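You operate a simulated robot arm through the tools that you are given. There is no shell and no other tool. Be economical: measure what you need, move in short steps, check, and stop when the job is done.

Carry out the task below with a simulated robot arm. There is one attempt and no reset: what you move stays moved.

Task
Top up the blue bay's pack on fast till the green lamp lights.
Fine: then switch off, plug into its rest, not back into a socket, dial back to slow.
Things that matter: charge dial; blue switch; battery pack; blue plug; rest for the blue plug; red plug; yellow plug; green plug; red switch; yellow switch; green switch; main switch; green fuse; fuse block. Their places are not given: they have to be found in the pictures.

Only the result counts: the job must be done as asked and must still hold three seconds after the hand-in. Knocking over, shifting, dropping, spilling or breaking anything else fails it.

Robot
A 6-joint arm with a two-finger parallel gripper, fixed in place. Base frame: the origin is at the foot of the arm, x ahead of it, y to its left, z up. Readings come in mm, degrees, newtons and seconds.
Its first joint turns from -66.0 to 66.0 degrees. Payload 2.9 kg.
The TCP is the grasp point between the finger pads, 30 mm short of the fingertips. In the tool frame z runs along the fingers and y along their closing line. Largest opening 110 mm; finger width 20, thickness 10; the body of the gripper, 48 by 112 mm, starts 55 mm behind the TCP.
Orientation is that of the tool frame in the base frame, as a unit quaternion [w, x, y, z]. With the fingers straight down and closing along the base's y, the tool's x points along the base's -x, its y along +y and its z along -z.

Tools
- The arm moves only by the tool step_arm. Its argument "motion" is text: rows parted by semicolons, each of 7 numbers parted by spaces: the shift along the tool's x, y, z in mm, then the turn, a rotation vector about the tool's x, y, z in degrees, then the gripper command, from -1 (shut) to 1 (fully open), values between in proportion. In form: tx ty tz rx ry rz claw; .... A call has 1 to 20 rows; each row is the pose to reach, as a shift and turn from the pose commanded when the call began, along the tool's axes at that moment. A row lasts 0.2 s, in which the tool goes at most 50 mm and 8.6 degrees; a call with a longer step from one row to the next is refused whole, and so is a gripper value outside its range. A pose out of reach is approached as far as the arm can. The call stops where the force on the tool passes 90 N (or 10 N more than at its start, if that is more) or the arm is blocked; 0.2 s more then pass. Each finger travels about 108 mm/s and halts on what it meets, pressing with about 23 N; the grip force reading is that of the motor and also rises with nothing between the fingers. The clock runs only during rows and for 0.2 s after the last one: add rows that repeat a pose to give the fingers time. The reply holds the time, the measured pose of the TCP, the force on the tool along the base axes, the opening and the grip force, in the units named above and with some noise, and new pictures: "pictures" is both (left out), scene, wrist or none.
- Cameras (640 x 400 px; columns grow to the right, rows downward): "scene" is fixed at [85, 459.9, 1360]; the picture's right is [-0.53, -0.85, 0.00], its down [-0.67, 0.41, -0.62] and it looks along [0.53, -0.33, -0.78] (base axes); focal length 214 px, centre (320, 200). "wrist" rides on the gripper at [-36, 0, -57] in the tool frame; the picture's right is [0.00, -1.00, 0.00], its down [0.97, 0.00, -0.24] and it looks along [0.24, 0.00, 0.97] (tool axes); focal length 218 px, centre (320, 200).
- measure_at(camera, pixels): there is no depth. For up to 12 entries [column, row, z] of the newest picture of that camera ("zoom" is the newest enlarged one), the place [x, y] in the base frame at which the ray of that pixel passes the height z, good to about 2 mm. No time passes.
- inspect(camera, box): a new picture of the part [left, top, right, bottom] of that camera's present view, enlarged. No time passes.
- job_done(): hands the job in; it is judged then, once.

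Go step by step. Measure first, check grasps and placings, and put right what went wrong. The budget is 80 turns and 120 pictures, counting those below and the enlarged ones. Unless the task says otherwise, let go and move clear before handing in, and close with one line.

The tools are called after ">>>" by a JSON object that holds its "op" and its "data". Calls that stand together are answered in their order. step_arm: Moves the arm, as the interface text tells. Its arguments: {"type":"object","properties":{"motion":{"type":"string"},"pictures":{"type":"string","enum":["both","scene","wrist","none"]}},"required":["motion"]} The other tools are called the same way: measure_at (camera, pixels) gives the place at which the rays of pixels pass given heights; inspect (camera, box) takes an enlarged picture of a part of a camera's view; job_done () hands the job in.

At the start:

```text
time_s: 0.0
tcp_pos: [373.9, -75.6, 1227.0]
tcp_rot: [0.001, 0.0, 1.0, 0.0]
ft_force: [0.9, 0.4, -0.2]
finger_gap: 110.0
gripper_force: 0.1
```

scene: 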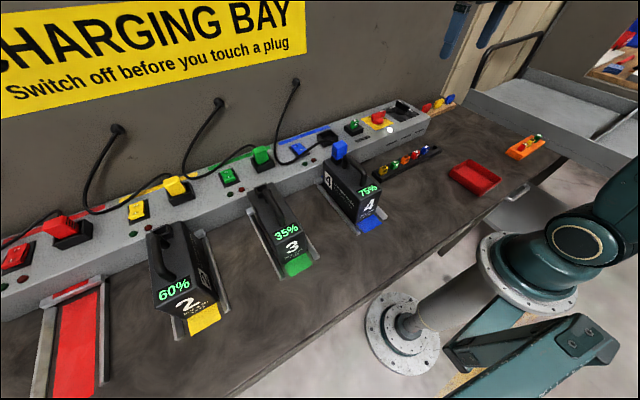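
wrist: 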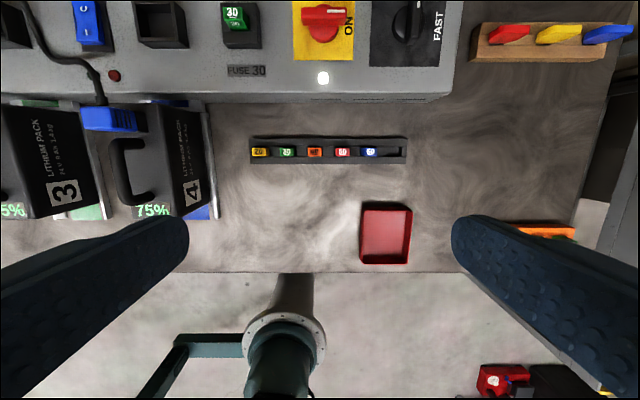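

The pictures show a charging rail with bays 1–4; the blue plug seems to be sitting by pack 4 (scene ~340,150), with the dial at the right end (~402,108). I'll enlarge these areas first.

>>> {"op": "inspect", "data": {"camera": "scene", "box": [260, 80, 460, 240]}}

>>> {"op": "inspect", "data": {"camera": "wrist", "box": [0, 0, 240, 230]}}

>>> {"op": "inspect", "data": {"camera": "wrist", "box": [200, 0, 640, 180]}}

>>> {"op": "inspect", "data": {"camera": "scene", "box": [0, 60, 330, 340]}}

```text
2.50 times, centred on (360, 160) of scene
```

zoom: 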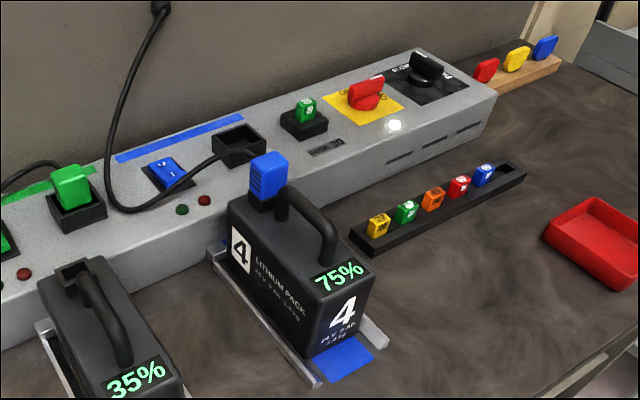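

```text
1.74 times, centred on (120, 115) of wrist
```

zoom: 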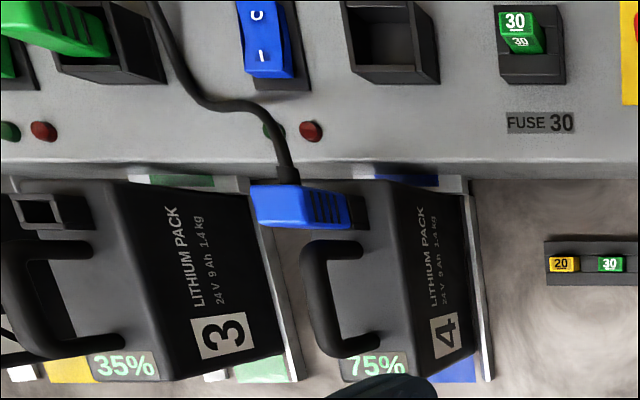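

```text
1.45 times, centred on (420, 90) of wrist
```

zoom: 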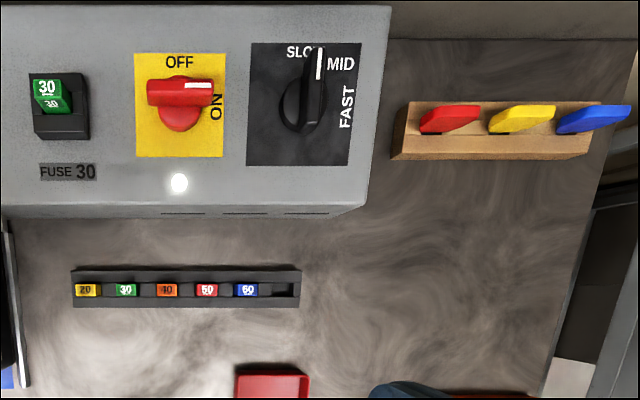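

```text
1.43 times, centred on (165, 200) of scene
```

zoom: 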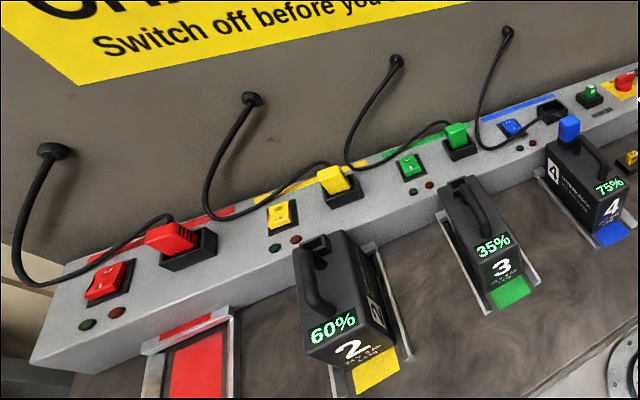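

The blue plug sits in pack 4's terminal, its rest is the empty black box beside the blue switch, and the dial stands near SLOW/MID. I'll triangulate the key points using both cameras.

>>> {"op": "measure_at", "data": {"camera": "wrist", "pixels": [[406, 25, 480], [406, 25, 520], [406, 25, 560], [323, 78, 480], [323, 78, 520], [90, 25, 480], [90, 25, 520], [160, 22, 480], [160, 22, 520], [105, 118, 540], [105, 118, 580], [105, 118, 620]]}}

>>> {"op": "measure_at", "data": {"camera": "scene", "pixels": [[400, 110, 480], [400, 110, 520], [400, 110, 560], [390, 130, 480], [390, 130, 520], [297, 149, 480], [297, 149, 520], [326, 138, 480], [326, 138, 520], [340, 150, 540], [340, 150, 580], [340, 150, 620]]}}

```text
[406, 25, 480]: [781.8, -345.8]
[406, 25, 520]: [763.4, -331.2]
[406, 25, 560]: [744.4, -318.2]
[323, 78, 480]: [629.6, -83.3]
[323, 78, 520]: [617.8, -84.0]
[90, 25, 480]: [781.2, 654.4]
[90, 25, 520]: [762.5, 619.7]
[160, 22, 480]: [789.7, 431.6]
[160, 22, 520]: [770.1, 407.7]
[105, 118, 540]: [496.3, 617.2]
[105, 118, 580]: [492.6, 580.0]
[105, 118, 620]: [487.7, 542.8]
```

```text
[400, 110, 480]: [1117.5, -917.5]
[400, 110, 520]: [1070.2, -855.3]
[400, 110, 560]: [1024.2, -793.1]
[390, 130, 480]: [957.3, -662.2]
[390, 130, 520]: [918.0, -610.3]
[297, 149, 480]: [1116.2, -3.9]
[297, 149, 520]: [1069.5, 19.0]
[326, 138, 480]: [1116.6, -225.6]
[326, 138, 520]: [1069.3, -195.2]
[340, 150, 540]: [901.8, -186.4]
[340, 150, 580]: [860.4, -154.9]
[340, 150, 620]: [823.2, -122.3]
```

The two cameras' rays cross much higher than I assumed (the lamp near z≈925), so I'll triangulate again using table and rail points at higher z.

>>> {"op": "measure_at", "data": {"camera": "wrist", "pixels": [[250, 165, 800], [250, 165, 900], [405, 163, 800], [405, 163, 900], [323, 78, 850], [323, 78, 950], [406, 25, 900], [406, 25, 1000], [105, 118, 950], [105, 118, 1050], [160, 22, 900], [160, 22, 1000]]}}

>>> {"op": "measure_at", "data": {"camera": "scene", "pixels": [[376, 183, 800], [376, 183, 900], [441, 152, 800], [441, 152, 900], [390, 130, 850], [390, 130, 950], [400, 110, 900], [400, 110, 1000], [340, 150, 950], [340, 150, 1050], [326, 138, 900], [326, 138, 1000]]}}

```text
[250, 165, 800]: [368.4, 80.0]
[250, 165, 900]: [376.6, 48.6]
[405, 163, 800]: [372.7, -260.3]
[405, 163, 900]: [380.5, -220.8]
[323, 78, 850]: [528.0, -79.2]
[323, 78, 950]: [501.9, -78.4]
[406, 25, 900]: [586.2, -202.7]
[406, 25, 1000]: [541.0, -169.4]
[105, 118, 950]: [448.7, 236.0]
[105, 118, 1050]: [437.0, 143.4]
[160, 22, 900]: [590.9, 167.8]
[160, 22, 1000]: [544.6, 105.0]
```

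```text
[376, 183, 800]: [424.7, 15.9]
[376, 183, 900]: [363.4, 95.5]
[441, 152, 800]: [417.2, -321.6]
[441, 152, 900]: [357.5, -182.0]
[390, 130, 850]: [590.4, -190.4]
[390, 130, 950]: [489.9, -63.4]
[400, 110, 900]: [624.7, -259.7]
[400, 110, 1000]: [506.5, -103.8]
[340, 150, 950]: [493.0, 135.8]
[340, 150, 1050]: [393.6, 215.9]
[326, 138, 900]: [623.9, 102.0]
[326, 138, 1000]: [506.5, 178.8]
```

Triangulation gives: table ≈ z 855, rail top ≈ 938, dial ≈ (568,-187), rest ≈ (569,138), and plug ≈ (438,182,1008). The stated 420 for the table looks wrong, so I'll go by measurements and approach carefully, starting with a position above the dial.

>>> {"op": "step_arm", "data": {"motion": "-25 -22 25 0 0 0 1; -50 -44 50 0 0 0 0.6; -75 -66 75 0 0 0 0.3; -100 -88 100 0 0 0 0.1; -126 -111 127 0 0 0 0; -126 -111 127 0 0 0 0"}}

```text
time_s: 1.4
tcp_pos: [502.1, -186.5, 1100.8]
tcp_rot: [0.0, 0.0, 1.0, 0.0]
ft_force: [0.0, -0.8, 0.3]
finger_gap: 54.9
gripper_force: 0.0
```

scene: 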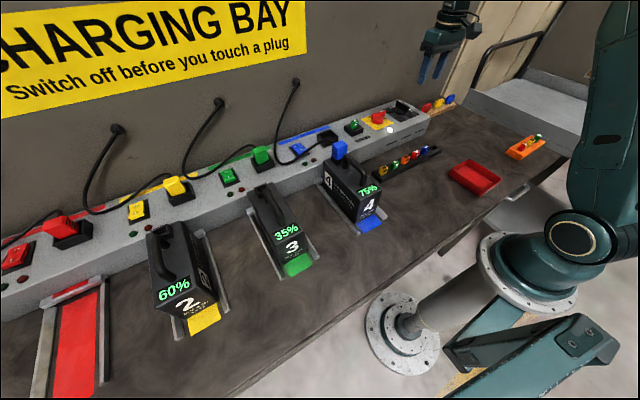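
wrist: 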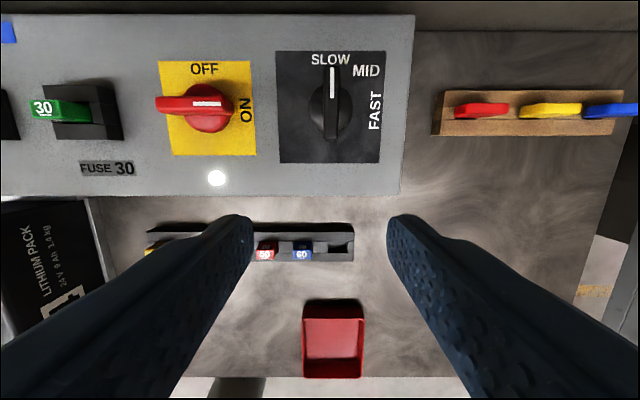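

The dial reads SLOW (pointer up at 331,70), and FAST is a quarter turn clockwise. I'll take a close-up and measure the knob.

>>> {"op": "inspect", "data": {"camera": "wrist", "box": [260, 40, 400, 170]}}

>>> {"op": "measure_at", "data": {"camera": "wrist", "pixels": [[331, 108, 938], [331, 108, 965], [277, 52, 938], [385, 52, 938], [379, 163, 938], [277, 163, 938], [331, 68, 938], [331, 68, 965], [217, 178, 938], [336, 142, 938]]}}

>>> {"op": "inspect", "data": {"camera": "scene", "box": [360, 85, 440, 145]}}

```text
3.08 times, centred on (330, 105) of wrist
```

zoom: 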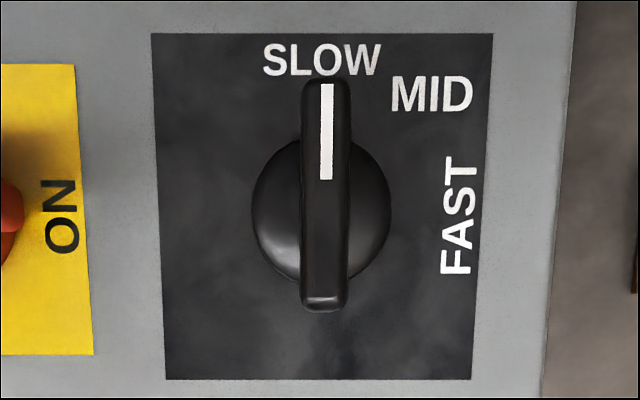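

```text
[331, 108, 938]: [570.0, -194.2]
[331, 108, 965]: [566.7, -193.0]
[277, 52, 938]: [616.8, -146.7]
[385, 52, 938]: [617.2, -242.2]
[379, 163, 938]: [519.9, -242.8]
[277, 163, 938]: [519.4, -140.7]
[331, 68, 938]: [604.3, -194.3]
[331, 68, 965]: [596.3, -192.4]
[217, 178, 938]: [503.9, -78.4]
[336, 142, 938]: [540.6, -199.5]
```

```text
6.67 times, centred on (400, 115) of scene
```

zoom: 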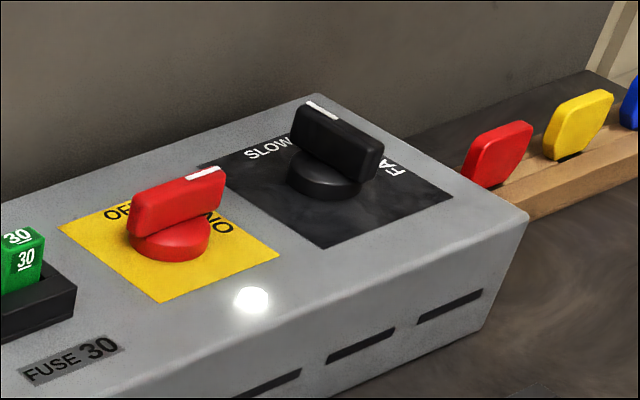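

The knob has a bar on a disk, with the bar along x. I'll triangulate the height of its top ends.

>>> {"op": "measure_at", "data": {"camera": "wrist", "pixels": [[331.7, 67.3, 950], [331.7, 67.3, 990], [331, 136.8, 950], [331, 136.8, 990], [323.8, 130, 970], [338.7, 130, 970]]}}

>>> {"op": "measure_at", "data": {"camera": "scene", "pixels": [[400.3, 101.5, 950], [400.3, 101.5, 990], [407.8, 107.8, 950], [407.8, 107.8, 990]]}}

```text
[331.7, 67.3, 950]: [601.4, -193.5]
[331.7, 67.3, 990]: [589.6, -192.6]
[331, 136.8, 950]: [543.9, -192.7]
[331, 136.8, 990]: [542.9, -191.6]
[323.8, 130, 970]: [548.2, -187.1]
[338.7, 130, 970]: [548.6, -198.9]
```

```text
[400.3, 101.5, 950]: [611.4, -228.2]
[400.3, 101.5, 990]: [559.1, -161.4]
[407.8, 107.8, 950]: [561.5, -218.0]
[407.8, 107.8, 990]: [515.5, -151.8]
```

The bar's top is at z≈968, spanning x 543–596, centred near (569,-192.5) and about 12 wide. I'll move above it, then lower part way.

>>> {"op": "step_arm", "data": {"motion": "-33 -3 20 0 0 0 0; -67 -6 40 0 0 0 0; -67 -6 80 0 0 0 -0.2; -67 -6 80 0 0 0 -0.3"}}

```text
time_s: 2.4
tcp_pos: [567.0, -189.5, 1024.5]
tcp_rot: [-0.001, 0.0, 1.0, 0.0]
ft_force: [-0.6, -0.6, -0.7]
finger_gap: 38.4
gripper_force: 0.1
```

scene: 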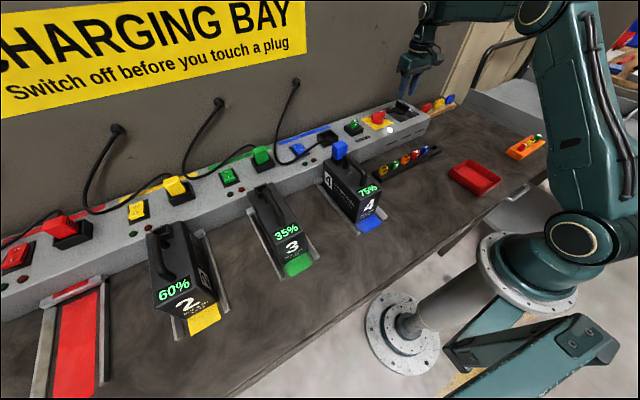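
wrist: 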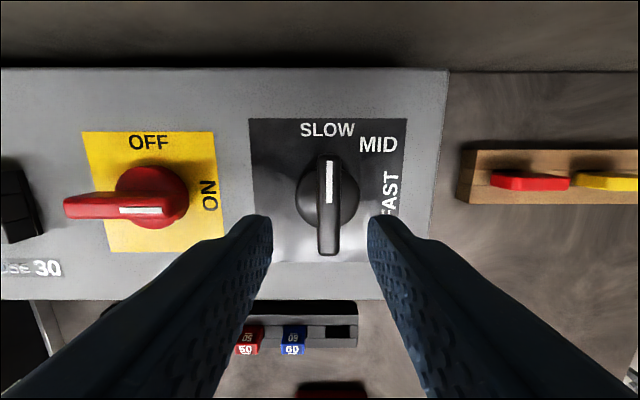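

The pose fell a little short of the command, and the knob bar sits at column 328. I'll re-measure from here.

>>> {"op": "measure_at", "data": {"camera": "wrist", "pixels": [[328, 158, 968], [328, 250, 968], [328, 205, 968], [302, 195, 950]]}}

>>> {"op": "step_arm", "data": {"motion": "0 0 0 0 0 0 -0.3; 0 0 0 0 0 0 -0.3", "pictures": "none"}}

```text
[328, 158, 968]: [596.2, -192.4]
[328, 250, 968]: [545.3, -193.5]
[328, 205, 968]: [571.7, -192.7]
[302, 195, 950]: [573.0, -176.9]
```

```text
time_s: 3.0
tcp_pos: [565.8, -190.5, 1023.7]
tcp_rot: [0.0, 0.0, 1.0, 0.0]
ft_force: [-0.9, -0.5, -0.4]
finger_gap: 38.4
gripper_force: 0.1
```

The steady offset suggests I'm near the reach limit. I'll lower to the grasp height and see.

>>> {"op": "step_arm", "data": {"motion": "0 0 20 0 0 0 -0.3; 0 0 38 0 0 0 -0.3; 0 0 38 0 0 0 -0.3", "pictures": "wrist"}}

```text
time_s: 3.8
tcp_pos: [566.6, -190.4, 984.5]
tcp_rot: [-0.001, 0.0, 1.0, -0.001]
ft_force: [0.3, 0.2, -0.3]
finger_gap: 38.5
gripper_force: 0.0
```

wrist: 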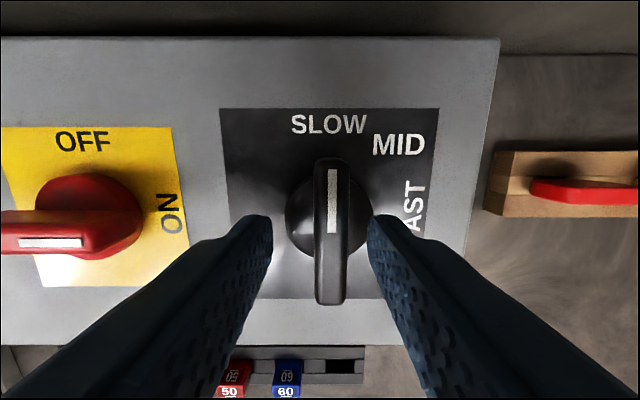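

The height is right at 984.5 with the bar at column 331 between the fingers. I'll nudge toward its centre and close to grip it.

>>> {"op": "measure_at", "data": {"camera": "wrist", "pixels": [[332, 162, 968], [330, 300, 968]]}}

>>> {"op": "step_arm", "data": {"motion": "-4 -2 0 0 0 0 -0.3; -4 -2 0 0 0 0 -0.7; -4 -2 0 0 0 0 -0.9; -4 -2 0 0 0 0 -0.9", "pictures": "wrist"}}

```text
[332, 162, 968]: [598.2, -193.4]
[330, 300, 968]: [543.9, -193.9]
```

```text
time_s: 4.8
tcp_pos: [570.5, -195.2, 984.2]
tcp_rot: [0.0, 0.001, 1.0, -0.001]
ft_force: [0.8, -13.7, -4.3]
finger_gap: 12.8
gripper_force: 44.8
```

wrist: 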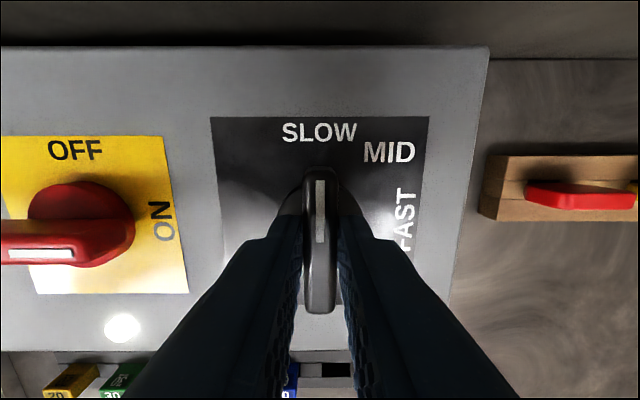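

The bar is gripped (gap 12.8). Now I'll turn it a quarter clockwise (+rz about the downward tool axis).

>>> {"op": "step_arm", "data": {"motion": "0 1 0 0 0 8 -0.9; 0 1 0 0 0 16 -0.9; 0 1 0 0 0 24 -0.9; 0 1 0 0 0 32 -0.9; 0 1 0 0 0 40 -0.9; 0 1 0 0 0 48 -0.9; 0 1 0 0 0 56 -0.9; 0 1 0 0 0 64 -0.9; 0 1 0 0 0 72 -0.9; 0 1 0 0 0 80 -0.9; 0 1 0 0 0 86 -0.9; 0 1 0 0 0 90 -0.9; 0 1 0 0 0 90 -0.9"}}

```text
time_s: 7.6
tcp_pos: [569.8, -194.1, 981.7]
tcp_rot: [0.001, 0.709, 0.706, 0.001]
ft_force: [-6.1, -22.9, 23.1]
finger_gap: 12.7
gripper_force: 45.2
```

scene: 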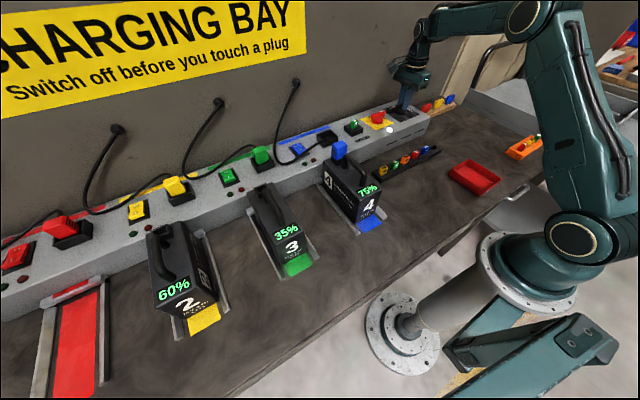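
wrist: 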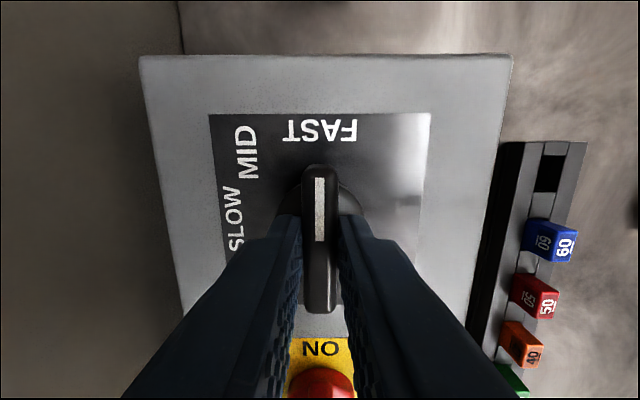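

The pointer (320,190) now points at FAST. I'll let go, lift straight up and check it stays.

>>> {"op": "step_arm", "data": {"motion": "0 0 0 0 0 0 -0.4; 0 0 0 0 0 0 -0.4; 0 0 -30 0 0 0 -0.4; 0 0 -70 0 0 0 -0.4; 0 0 -110 0 0 0 -0.4", "pictures": "wrist"}}

```text
time_s: 8.8
tcp_pos: [570.5, -191.6, 1091.7]
tcp_rot: [-0.001, 0.707, 0.707, -0.001]
ft_force: [0.6, 0.2, -0.3]
finger_gap: 33.1
gripper_force: 0.1
```

wrist: 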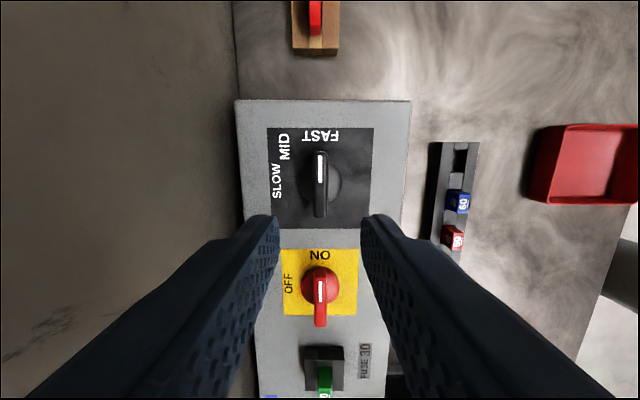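

The dial holds at FAST. Next I'll swing high over to the blue bay while turning the gripper back, to view the switch, lamps, rest and plug.

>>> {"op": "step_arm", "data": {"motion": "36 -9 -4 0 0 -8 -0.4; 72 -18 -8 0 0 -16 -0.4; 108 -27 -12 0 0 -24 -0.4; 144 -36 -16 0 0 -32 -0.4; 180 -45 -20 0 0 -40 -0.4; 216 -54 -24 0 0 -48 -0.4; 252 -63 -28 0 0 -56 -0.4; 288 -72 -32 0 0 -64 -0.4; 324 -81 -36 0 0 -72 -0.4; 360 -90 -40 0 0 -80 -0.4; 392 -100 -40 0 0 -86 -0.4; 392 -100 -40 0 0 -90 -0.4"}}

```text
time_s: 11.4
tcp_pos: [470.6, 199.3, 1131.7]
tcp_rot: [0.0, -0.001, 1.0, -0.001]
ft_force: [0.3, -0.1, 0.8]
finger_gap: 33.0
gripper_force: 0.1
```

scene: 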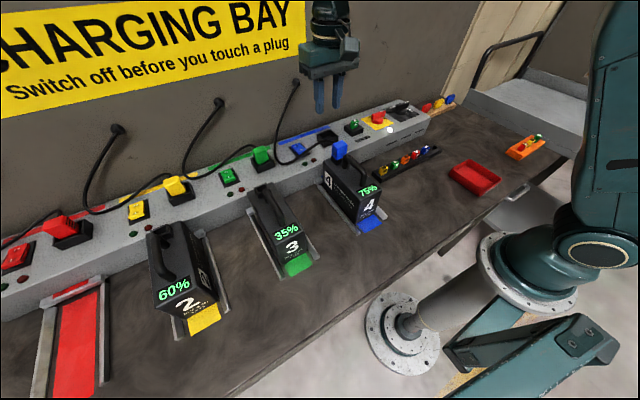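
wrist: 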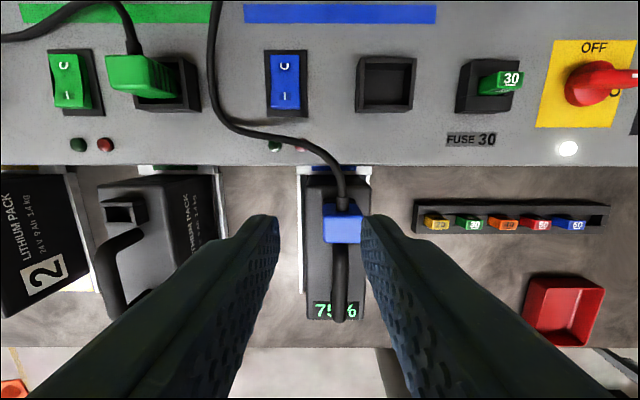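

>>> {"op": "inspect", "data": {"camera": "wrist", "box": [200, 20, 440, 170]}}

>>> {"op": "inspect", "data": {"camera": "scene", "box": [260, 115, 360, 180]}}

>>> {"op": "inspect", "data": {"camera": "wrist", "box": [270, 150, 410, 330]}}

```text
2.67 times, centred on (320, 95) of wrist
```

zoom: 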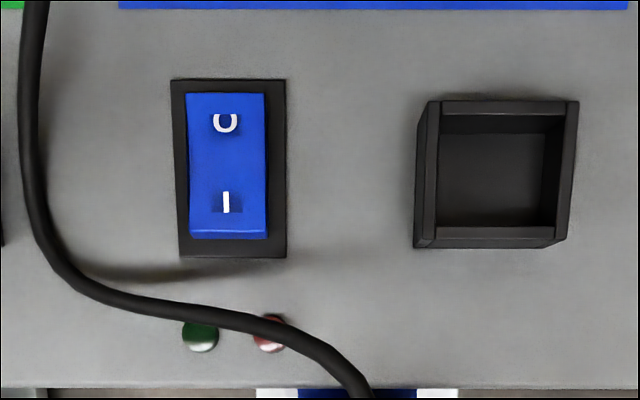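

```text
6.15 times, centred on (310, 148) of scene
```

zoom: 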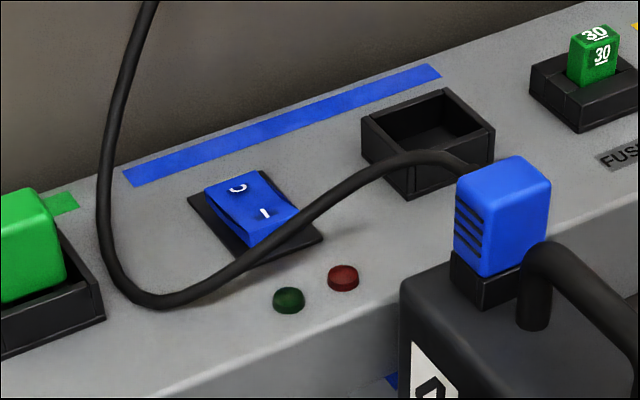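

```text
2.22 times, centred on (340, 240) of wrist
```

zoom: 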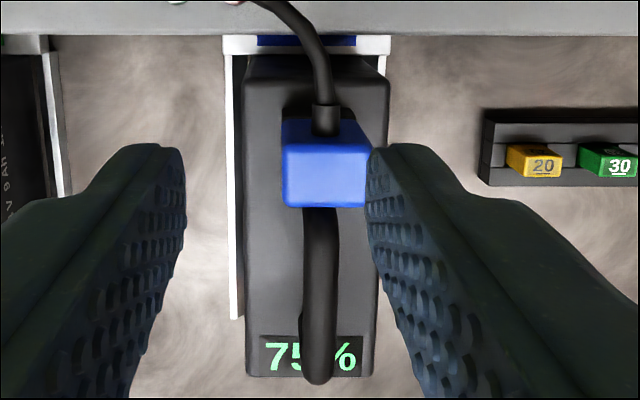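

The blue switch is off: the I end (nearer the arm, wrist 285,97) is raised. I'll triangulate the I mark, plug and rest.

>>> {"op": "measure_at", "data": {"camera": "wrist", "pixels": [[284.8, 96.9, 940], [284.8, 96.9, 970], [284.4, 66, 940], [284.4, 66, 970], [342, 222, 990], [342, 222, 1030], [386, 83, 940], [386, 83, 970], [357.5, 57, 960], [412.5, 57, 960], [357.5, 112, 960], [412.5, 112, 960]]}}

>>> {"op": "measure_at", "data": {"camera": "scene", "pixels": [[301, 150.1, 940], [301, 150.1, 970], [296.8, 146.1, 940], [296.8, 146.1, 970], [343, 145, 990], [343, 145, 1030], [329.3, 130.8, 940], [329.3, 130.8, 970]]}}

```text
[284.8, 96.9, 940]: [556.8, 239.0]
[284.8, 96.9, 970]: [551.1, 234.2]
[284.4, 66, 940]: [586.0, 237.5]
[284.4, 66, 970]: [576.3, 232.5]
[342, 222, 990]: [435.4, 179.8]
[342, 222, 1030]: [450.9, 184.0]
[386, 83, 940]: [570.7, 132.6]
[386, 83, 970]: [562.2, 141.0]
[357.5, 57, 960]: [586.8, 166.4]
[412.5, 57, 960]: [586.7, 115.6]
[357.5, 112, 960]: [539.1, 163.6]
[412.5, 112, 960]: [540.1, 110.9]
```

```text
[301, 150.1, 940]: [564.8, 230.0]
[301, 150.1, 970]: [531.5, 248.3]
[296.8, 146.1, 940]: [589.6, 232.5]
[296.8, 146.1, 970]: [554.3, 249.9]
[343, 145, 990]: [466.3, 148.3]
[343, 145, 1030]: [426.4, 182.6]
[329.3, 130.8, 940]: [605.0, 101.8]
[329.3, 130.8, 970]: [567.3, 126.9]
```

The I end is near (553,237), z≈949. Before going in I'll check where the blue cable hangs, to give the gripper body clearance.

>>> {"op": "measure_at", "data": {"camera": "scene", "pixels": [[296, 83, 1050], [296, 83, 1080], [296, 83, 1110], [282.4, 164.3, 945], [282.4, 164.3, 965], [277, 135, 980], [277, 135, 1010], [284, 110, 1020], [284, 110, 1060]]}}

>>> {"op": "measure_at", "data": {"camera": "wrist", "pixels": [[226.4, 123, 945], [226.4, 123, 965], [212, 60, 960], [212, 60, 1000], [214, 5, 1000], [214, 5, 1050], [312, 145, 970], [312, 145, 1000], [340, 170, 1000]]}}

```text
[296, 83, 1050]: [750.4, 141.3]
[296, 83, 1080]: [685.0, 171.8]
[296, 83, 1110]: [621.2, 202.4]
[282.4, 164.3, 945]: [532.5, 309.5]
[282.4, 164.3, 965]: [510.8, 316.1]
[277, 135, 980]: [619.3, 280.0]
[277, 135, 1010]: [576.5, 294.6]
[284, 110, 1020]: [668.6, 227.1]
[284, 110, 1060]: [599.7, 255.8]
```

```text
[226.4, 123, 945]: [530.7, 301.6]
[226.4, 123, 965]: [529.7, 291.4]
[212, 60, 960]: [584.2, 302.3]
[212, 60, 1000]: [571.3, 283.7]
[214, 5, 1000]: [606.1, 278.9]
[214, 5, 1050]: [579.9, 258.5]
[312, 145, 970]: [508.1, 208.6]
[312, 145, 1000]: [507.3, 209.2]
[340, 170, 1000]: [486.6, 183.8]
```

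The cable's high part runs from the wall to about (600,265,1030), so I'll tilt the tool 20° with the body leaning toward the arm. Then I'll hover above the I end with the fingers closed.

>>> {"op": "step_arm", "data": {"motion": "-20 12 20 0 -7 0 -0.7; -45 25 45 0 -14 0 -1; -65 37 75 0 -20 0 -1; -80 37 105 0 -20 0 -1; -80 37 122 0 -20 0 -1; -80 37 122 0 -20 0 -1"}}

```text
time_s: 12.8
tcp_pos: [549.3, 237.2, 1011.4]
tcp_rot: [0.173, 0.001, 0.985, 0.0]
ft_force: [-0.1, -1.1, 0.4]
finger_gap: 0.0
gripper_force: 22.9
```

scene: 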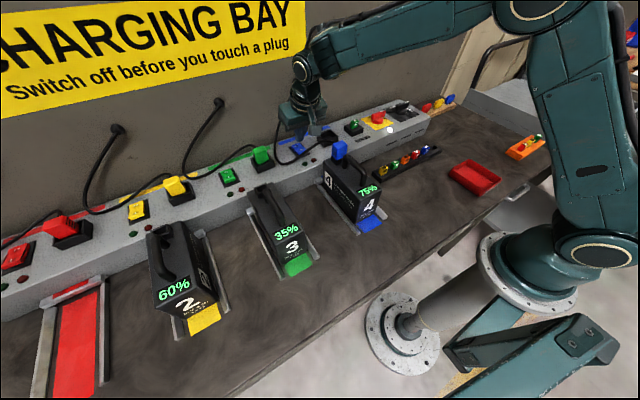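
wrist: 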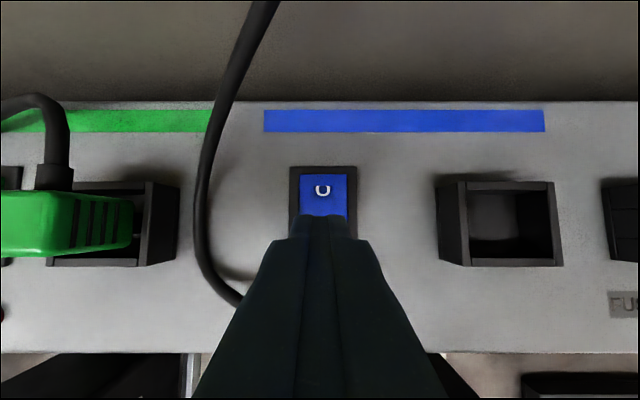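

The fingertips are over the I end. I'll press straight down slowly (base −z in tool axes is 0.342x + 0.94z).

>>> {"op": "step_arm", "data": {"motion": "5.1 0 14.1 0 0 0 -1; 9.2 0 25.4 0 0 0 -1; 11 0 30.1 0 0 0 -1; 12.3 0 33.8 0 0 0 -1; 13.3 0 36.7 0 0 0 -1", "pictures": "wrist"}}

```text
time_s: 14.0
tcp_pos: [550.8, 236.3, 978.0]
tcp_rot: [0.177, 0.0, 0.984, 0.002]
ft_force: [-24.2, -7.0, 48.1]
finger_gap: 0.0
gripper_force: 23.3
```

wrist: 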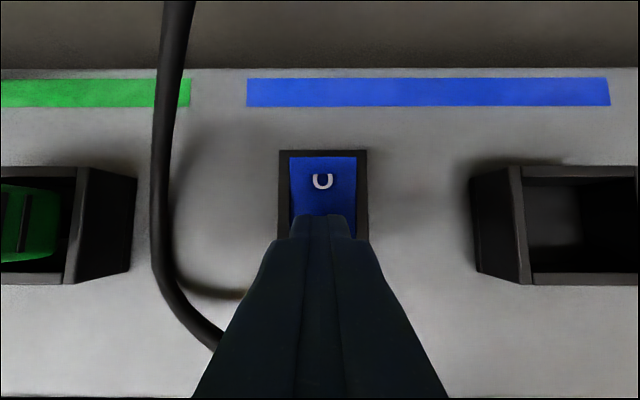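

Contact at 48 N with the tip at z≈946. I'll back off upward and look.

>>> {"op": "step_arm", "data": {"motion": "-5 0 -14 0 0 0 -1; -14 0 -38 0 0 0 -1", "pictures": "wrist"}}

>>> {"op": "inspect", "data": {"camera": "scene", "box": [260, 115, 400, 215]}}

```text
time_s: 14.6
tcp_pos: [551.9, 235.5, 1010.9]
tcp_rot: [0.173, -0.001, 0.985, -0.001]
ft_force: [-0.6, 0.4, 0.4]
finger_gap: 0.1
gripper_force: 22.1
```

wrist: 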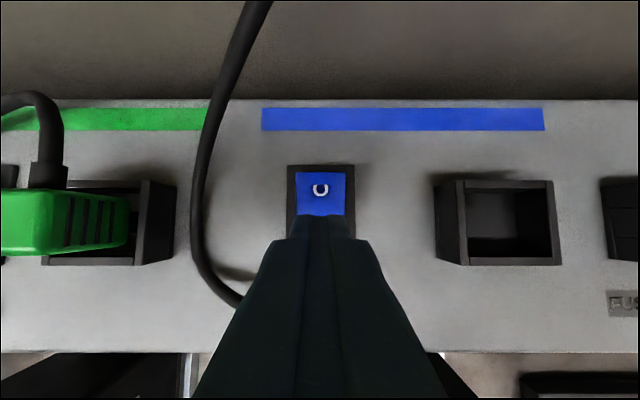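

```text
4.00 times, centred on (330, 165) of scene
```

zoom: 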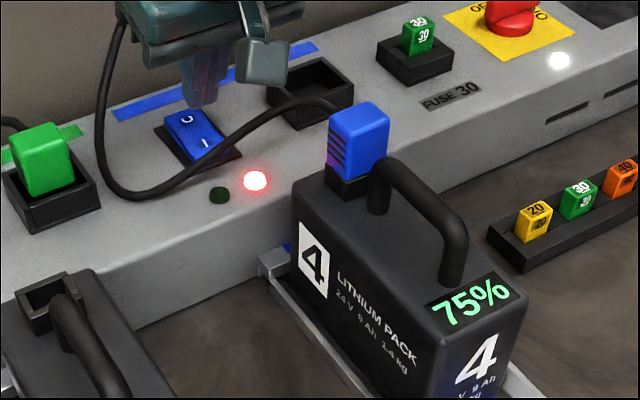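

The red lamp is lit, so it's charging. While waiting I'll tilt to 35° and hover above the O end, ready to switch off, keeping clear of the cable.

>>> {"op": "step_arm", "data": {"motion": "-9 0 6 0 -7.5 0 -1; -19 0 10 0 -15 0 -1; -19 0 10 0 -15 0 -1; -19 0 10 0 -15 0 -1; -19 0 10 0 -15 0 -1"}}

>>> {"op": "inspect", "data": {"camera": "scene", "box": [260, 115, 400, 215]}}

```text
time_s: 15.8
tcp_pos: [572.2, 235.9, 1008.2]
tcp_rot: [0.299, 0.0, 0.954, 0.0]
ft_force: [0.3, 0.3, -0.6]
finger_gap: 0.1
gripper_force: 22.9
```

scene: 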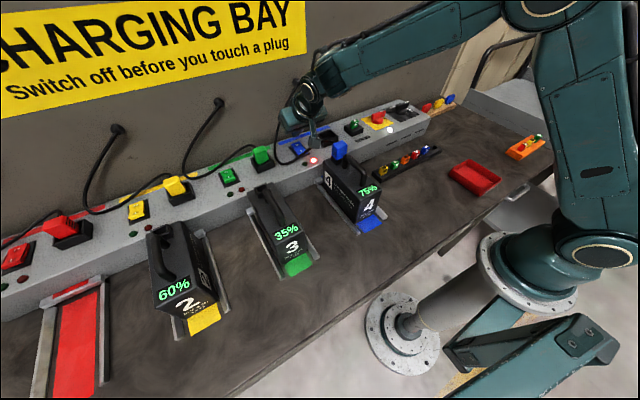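
wrist: 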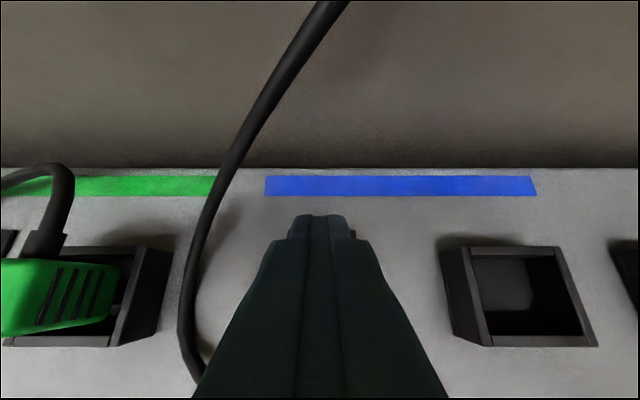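

```text
4.00 times, centred on (330, 165) of scene
```

zoom: 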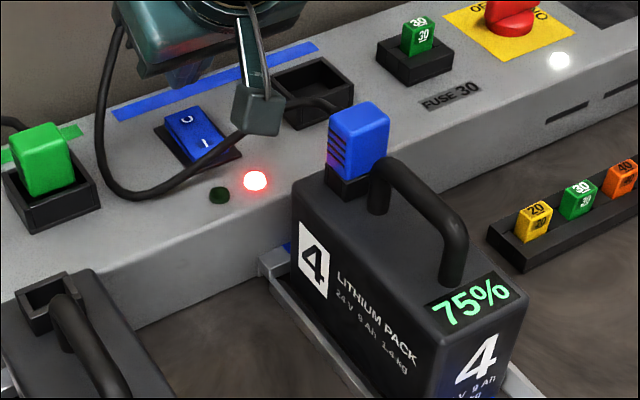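

I reached the O-side hover with charging under way (75%). Now I'll wait.

>>> {"op": "step_arm", "data": {"motion": "0 0 0 0 0 0 -1; 0 0 0 0 0 0 -1; 0 0 0 0 0 0 -1; 0 0 0 0 0 0 -1; 0 0 0 0 0 0 -1; 0 0 0 0 0 0 -1; 0 0 0 0 0 0 -1; 0 0 0 0 0 0 -1; 0 0 0 0 0 0 -1; 0 0 0 0 0 0 -1; 0 0 0 0 0 0 -1; 0 0 0 0 0 0 -1; 0 0 0 0 0 0 -1; 0 0 0 0 0 0 -1; 0 0 0 0 0 0 -1; 0 0 0 0 0 0 -1; 0 0 0 0 0 0 -1; 0 0 0 0 0 0 -1; 0 0 0 0 0 0 -1; 0 0 0 0 0 0 -1", "pictures": "none"}}

>>> {"op": "inspect", "data": {"camera": "scene", "box": [260, 115, 400, 215]}}

```text
time_s: 20.0
tcp_pos: [572.5, 236.6, 1008.7]
tcp_rot: [0.3, 0.0, 0.954, 0.0]
ft_force: [0.9, 0.4, 0.1]
finger_gap: 0.0
gripper_force: 23.0
```

```text
4.00 times, centred on (330, 165) of scene
```

zoom: 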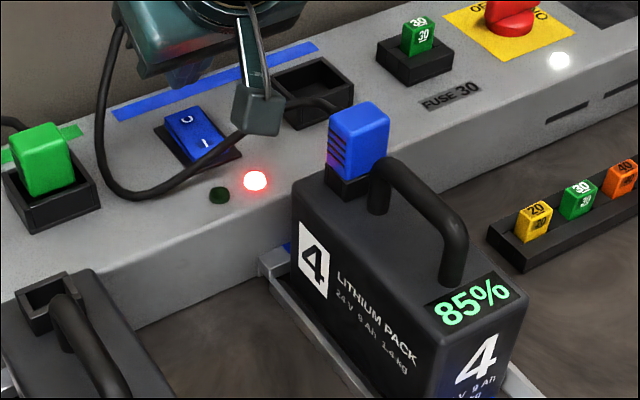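

85% now and rising, with the red lamp still lit. I'll keep waiting.

>>> {"op": "step_arm", "data": {"motion": "0 0 0 0 0 0 -1; 0 0 0 0 0 0 -1; 0 0 0 0 0 0 -1; 0 0 0 0 0 0 -1; 0 0 0 0 0 0 -1; 0 0 0 0 0 0 -1; 0 0 0 0 0 0 -1; 0 0 0 0 0 0 -1; 0 0 0 0 0 0 -1; 0 0 0 0 0 0 -1; 0 0 0 0 0 0 -1; 0 0 0 0 0 0 -1; 0 0 0 0 0 0 -1; 0 0 0 0 0 0 -1; 0 0 0 0 0 0 -1", "pictures": "none"}}

>>> {"op": "inspect", "data": {"camera": "scene", "box": [260, 115, 400, 215]}}

```text
time_s: 23.2
tcp_pos: [571.1, 235.9, 1008.2]
tcp_rot: [0.301, 0.001, 0.954, 0.0]
ft_force: [0.7, -0.1, 1.0]
finger_gap: 0.1
gripper_force: 23.3
```

```text
4.00 times, centred on (330, 165) of scene
```

zoom: 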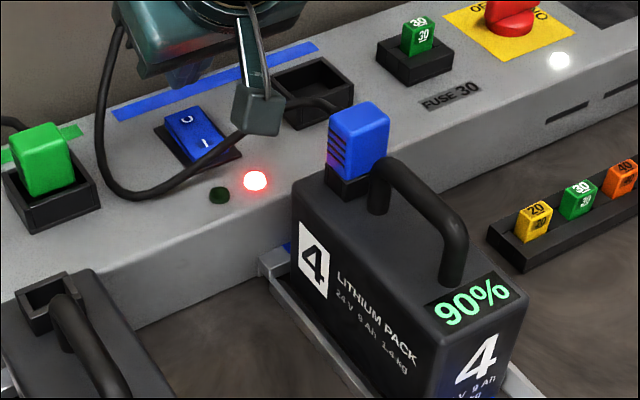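

90% at 23 s, about 2 % per second. I'll wait about 4 s more.

>>> {"op": "step_arm", "data": {"motion": "0 0 0 0 0 0 -1; 0 0 0 0 0 0 -1; 0 0 0 0 0 0 -1; 0 0 0 0 0 0 -1; 0 0 0 0 0 0 -1; 0 0 0 0 0 0 -1; 0 0 0 0 0 0 -1; 0 0 0 0 0 0 -1; 0 0 0 0 0 0 -1; 0 0 0 0 0 0 -1; 0 0 0 0 0 0 -1; 0 0 0 0 0 0 -1; 0 0 0 0 0 0 -1; 0 0 0 0 0 0 -1; 0 0 0 0 0 0 -1; 0 0 0 0 0 0 -1; 0 0 0 0 0 0 -1; 0 0 0 0 0 0 -1; 0 0 0 0 0 0 -1; 0 0 0 0 0 0 -1", "pictures": "none"}}

>>> {"op": "inspect", "data": {"camera": "scene", "box": [260, 115, 400, 215]}}

```text
time_s: 27.4
tcp_pos: [572.3, 236.2, 1008.0]
tcp_rot: [0.301, 0.0, 0.954, 0.0]
ft_force: [-0.3, -0.1, 1.0]
finger_gap: 0.0
gripper_force: 23.0
```

```text
4.00 times, centred on (330, 165) of scene
```

zoom: 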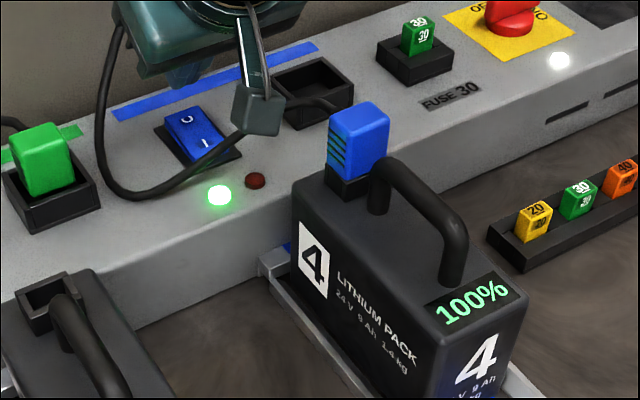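

The green lamp is lit at 100%. Now I'll press the O end straight down (0.574x + 0.819z at this tilt).

>>> {"op": "step_arm", "data": {"motion": "7 0 10 0 0 0 -1; 13 0 18.5 0 0 0 -1; 16.5 0 23.5 0 0 0 -1; 18.5 0 26.5 0 0 0 -1; 20.5 0 29 0 0 0 -1; 10 0 14 0 0 0 -1; 0 0 0 0 0 0 -1", "pictures": "none"}}

>>> {"op": "inspect", "data": {"camera": "scene", "box": [260, 115, 400, 215]}}

```text
time_s: 29.0
tcp_pos: [572.0, 235.4, 1008.2]
tcp_rot: [0.3, 0.0, 0.954, 0.0]
ft_force: [-1.2, 0.1, 0.2]
finger_gap: 0.1
gripper_force: 23.1
```

```text
4.00 times, centred on (330, 165) of scene
```

zoom: 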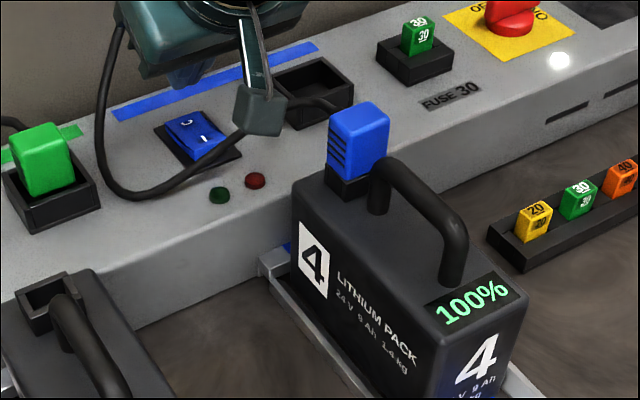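

Both lamps are dark and the switch is off. Next I'll rise, level the tool, open the fingers and look down on the plug.

>>> {"op": "step_arm", "data": {"motion": "-9 0 -30 0 0 0 -1; -18 0 -61 0 0 0 -1; -6 -11 -81 0 7 0 -1; 6 -22 -102 0 14 0 -0.6; 18 -33 -122 0 21 0 -0.3; 29 -44 -142 0 28 0 0; 41 -54 -163 0 35 0 0; 41 -54 -163 0 35 0 0"}}

>>> {"op": "inspect", "data": {"camera": "scene", "box": [290, 110, 390, 180]}}

```text
time_s: 30.8
tcp_pos: [445.1, 180.4, 1118.8]
tcp_rot: [-0.001, 0.0, 1.0, 0.0]
ft_force: [-0.4, -0.5, 0.1]
finger_gap: 55.1
gripper_force: 0.0
```

scene: 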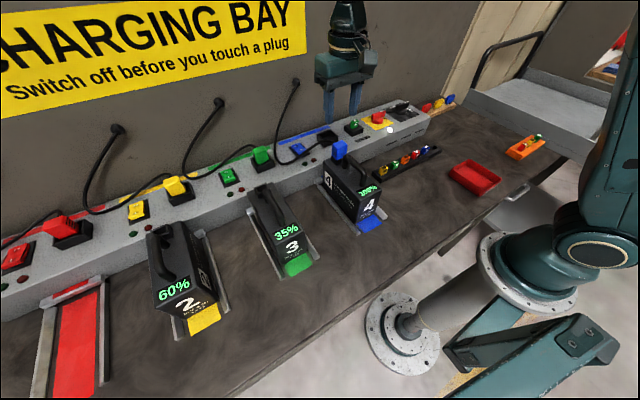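
wrist: 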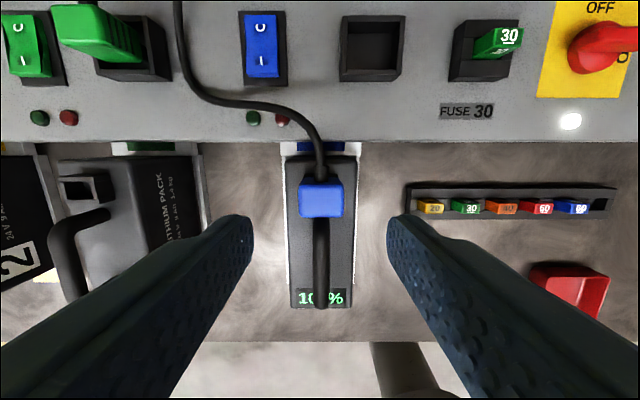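

```text
5.71 times, centred on (340, 145) of scene
```

zoom: 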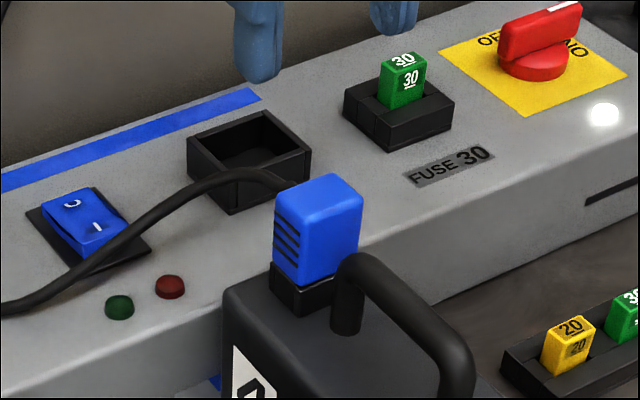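

>>> {"op": "inspect", "data": {"camera": "wrist", "box": [270, 150, 370, 220]}}

>>> {"op": "inspect", "data": {"camera": "wrist", "box": [320, 5, 420, 85]}}

>>> {"op": "inspect", "data": {"camera": "wrist", "box": [40, 0, 180, 90]}}

```text
5.71 times, centred on (320, 185) of wrist
```

zoom: 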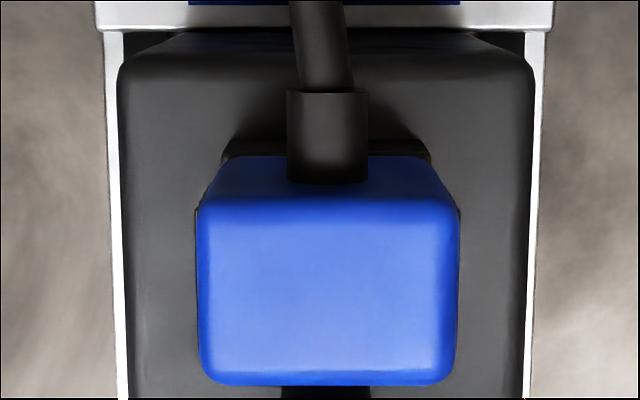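

```text
5.00 times, centred on (370, 45) of wrist
```

zoom: 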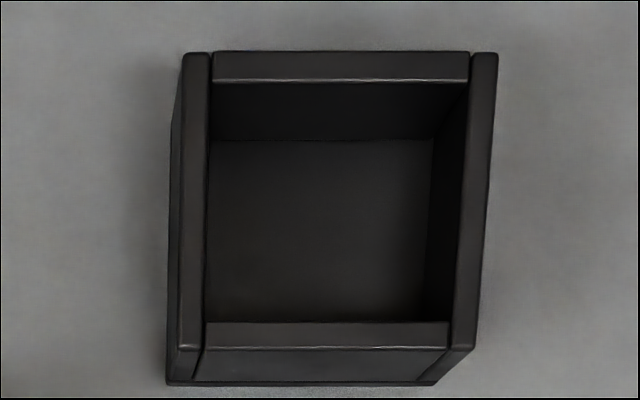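

```text
4.44 times, centred on (110, 45) of wrist
```

zoom: 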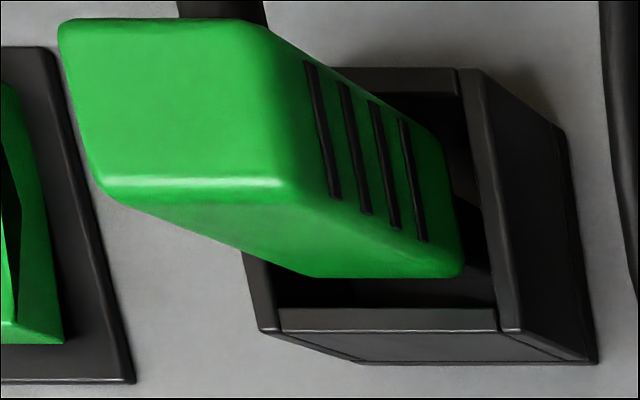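

The rest is an open box, and the green plug sits in its own with the cable toward the wall, so a pure translation works. I'll measure the plug top and the rest's rim accurately.

>>> {"op": "measure_at", "data": {"camera": "wrist", "pixels": [[298.6, 216.5, 1010], [298.6, 216.5, 1040], [344.5, 216.5, 1010], [344.5, 216.5, 1040], [299, 185, 1020], [344, 185, 1020], [342, 20.4, 965], [392.5, 20.4, 965], [341, 69, 965], [390, 69, 965], [334, 74, 965], [334, 82, 938]]}}

>>> {"op": "measure_at", "data": {"camera": "scene", "pixels": [[337, 147.3, 1010], [337, 147.3, 1040], [347.4, 143.6, 1010], [347.4, 143.6, 1040], [330, 129.5, 950], [330, 129.5, 980], [317, 135.4, 950], [317, 135.4, 980], [324.2, 141.1, 950], [324.2, 141.1, 980], [338.2, 136.2, 950], [338.2, 136.2, 980]]}}

```text
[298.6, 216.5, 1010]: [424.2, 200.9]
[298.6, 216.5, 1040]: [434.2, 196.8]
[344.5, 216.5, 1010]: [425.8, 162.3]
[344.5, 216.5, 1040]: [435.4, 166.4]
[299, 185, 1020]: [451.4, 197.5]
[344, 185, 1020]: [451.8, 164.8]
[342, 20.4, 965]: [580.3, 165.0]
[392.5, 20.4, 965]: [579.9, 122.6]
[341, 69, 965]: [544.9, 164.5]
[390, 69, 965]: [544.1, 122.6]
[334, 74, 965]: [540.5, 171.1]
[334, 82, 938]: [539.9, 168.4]
```

```text
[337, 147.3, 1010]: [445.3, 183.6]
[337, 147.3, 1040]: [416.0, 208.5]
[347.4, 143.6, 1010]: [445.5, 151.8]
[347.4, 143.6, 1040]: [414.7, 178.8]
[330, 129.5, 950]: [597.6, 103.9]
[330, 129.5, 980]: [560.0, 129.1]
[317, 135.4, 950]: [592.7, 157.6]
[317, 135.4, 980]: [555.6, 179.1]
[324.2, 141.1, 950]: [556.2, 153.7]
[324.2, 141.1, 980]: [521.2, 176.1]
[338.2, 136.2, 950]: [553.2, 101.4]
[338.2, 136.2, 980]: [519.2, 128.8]
```

I converted the rest pixels slightly wrong, so I'll redo them.

>>> {"op": "measure_at", "data": {"camera": "wrist", "pixels": [[342, 75, 950], [342, 75, 980], [348.4, 21.4, 962], [400, 21.4, 962], [347.4, 69.4, 962], [396, 69.4, 962], [396, 75, 950], [396, 75, 980], [348, 33, 940], [393, 69, 940]]}}

>>> {"op": "measure_at", "data": {"camera": "scene", "pixels": [[324.6, 141.5, 950], [324.6, 141.5, 980], [338.4, 136.4, 950], [338.4, 136.4, 980]]}}

```text
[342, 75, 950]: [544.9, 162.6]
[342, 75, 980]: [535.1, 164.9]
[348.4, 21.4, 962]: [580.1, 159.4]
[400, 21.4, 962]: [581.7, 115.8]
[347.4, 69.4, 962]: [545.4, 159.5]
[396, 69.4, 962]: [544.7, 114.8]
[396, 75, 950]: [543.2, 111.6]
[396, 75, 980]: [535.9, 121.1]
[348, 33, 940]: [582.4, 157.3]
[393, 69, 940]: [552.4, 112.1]
```

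```text
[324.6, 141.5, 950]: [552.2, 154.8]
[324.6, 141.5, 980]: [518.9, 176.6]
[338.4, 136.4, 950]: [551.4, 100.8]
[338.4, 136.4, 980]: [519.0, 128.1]
```

The rest's opening is centred at (563,137), about 36×44 mm, with its rim at z≈960. The plug is centred at (441,181), 33 wide in y, with its top at z≈1025. I'll descend on the plug with the fingers either side in y.

>>> {"op": "step_arm", "data": {"motion": "4 1 35 0 0 0 0; 4 1 70 0 0 0 0; 4 1 100 0 0 0 0; 4 1 100 0 0 0 0"}}

```text
time_s: 31.8
tcp_pos: [442.1, 182.0, 1017.3]
tcp_rot: [0.001, 0.0, 1.0, 0.0]
ft_force: [-0.3, -0.3, 0.5]
finger_gap: 55.1
gripper_force: 0.0
```

scene: 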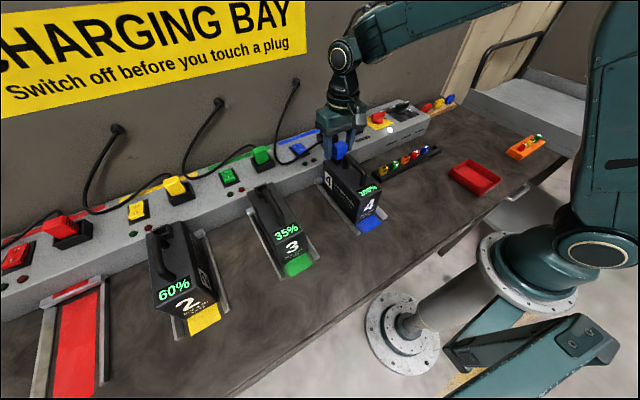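
wrist: 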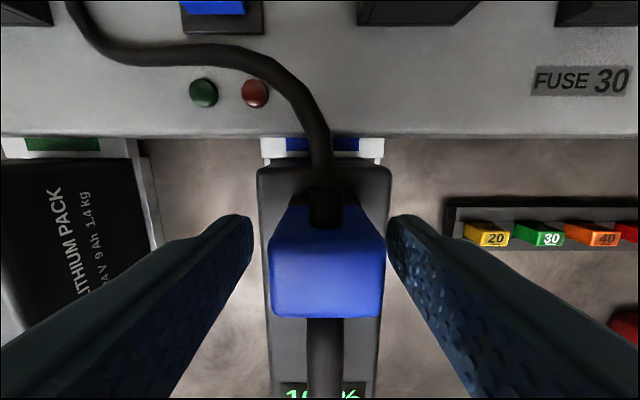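

The plug (column 327) is between the fingers. I'll shift −1.5 in y and close.

>>> {"op": "step_arm", "data": {"motion": "0 -1.5 0 0 0 0 -0.3; 0 -1.5 0 0 0 0 -0.6; 0 -1.5 0 0 0 0 -0.6; 0 -1.5 0 0 0 0 -0.6", "pictures": "wrist"}}

```text
time_s: 32.8
tcp_pos: [443.1, 180.9, 1019.1]
tcp_rot: [-0.001, 0.0, 1.0, 0.001]
ft_force: [0.4, 0.2, -0.5]
finger_gap: 33.6
gripper_force: 23.5
```

wrist: 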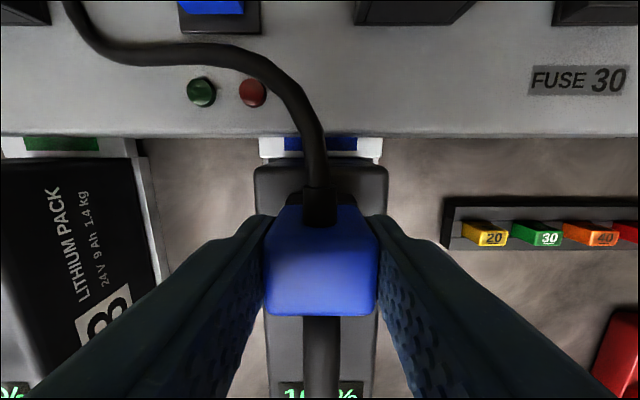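

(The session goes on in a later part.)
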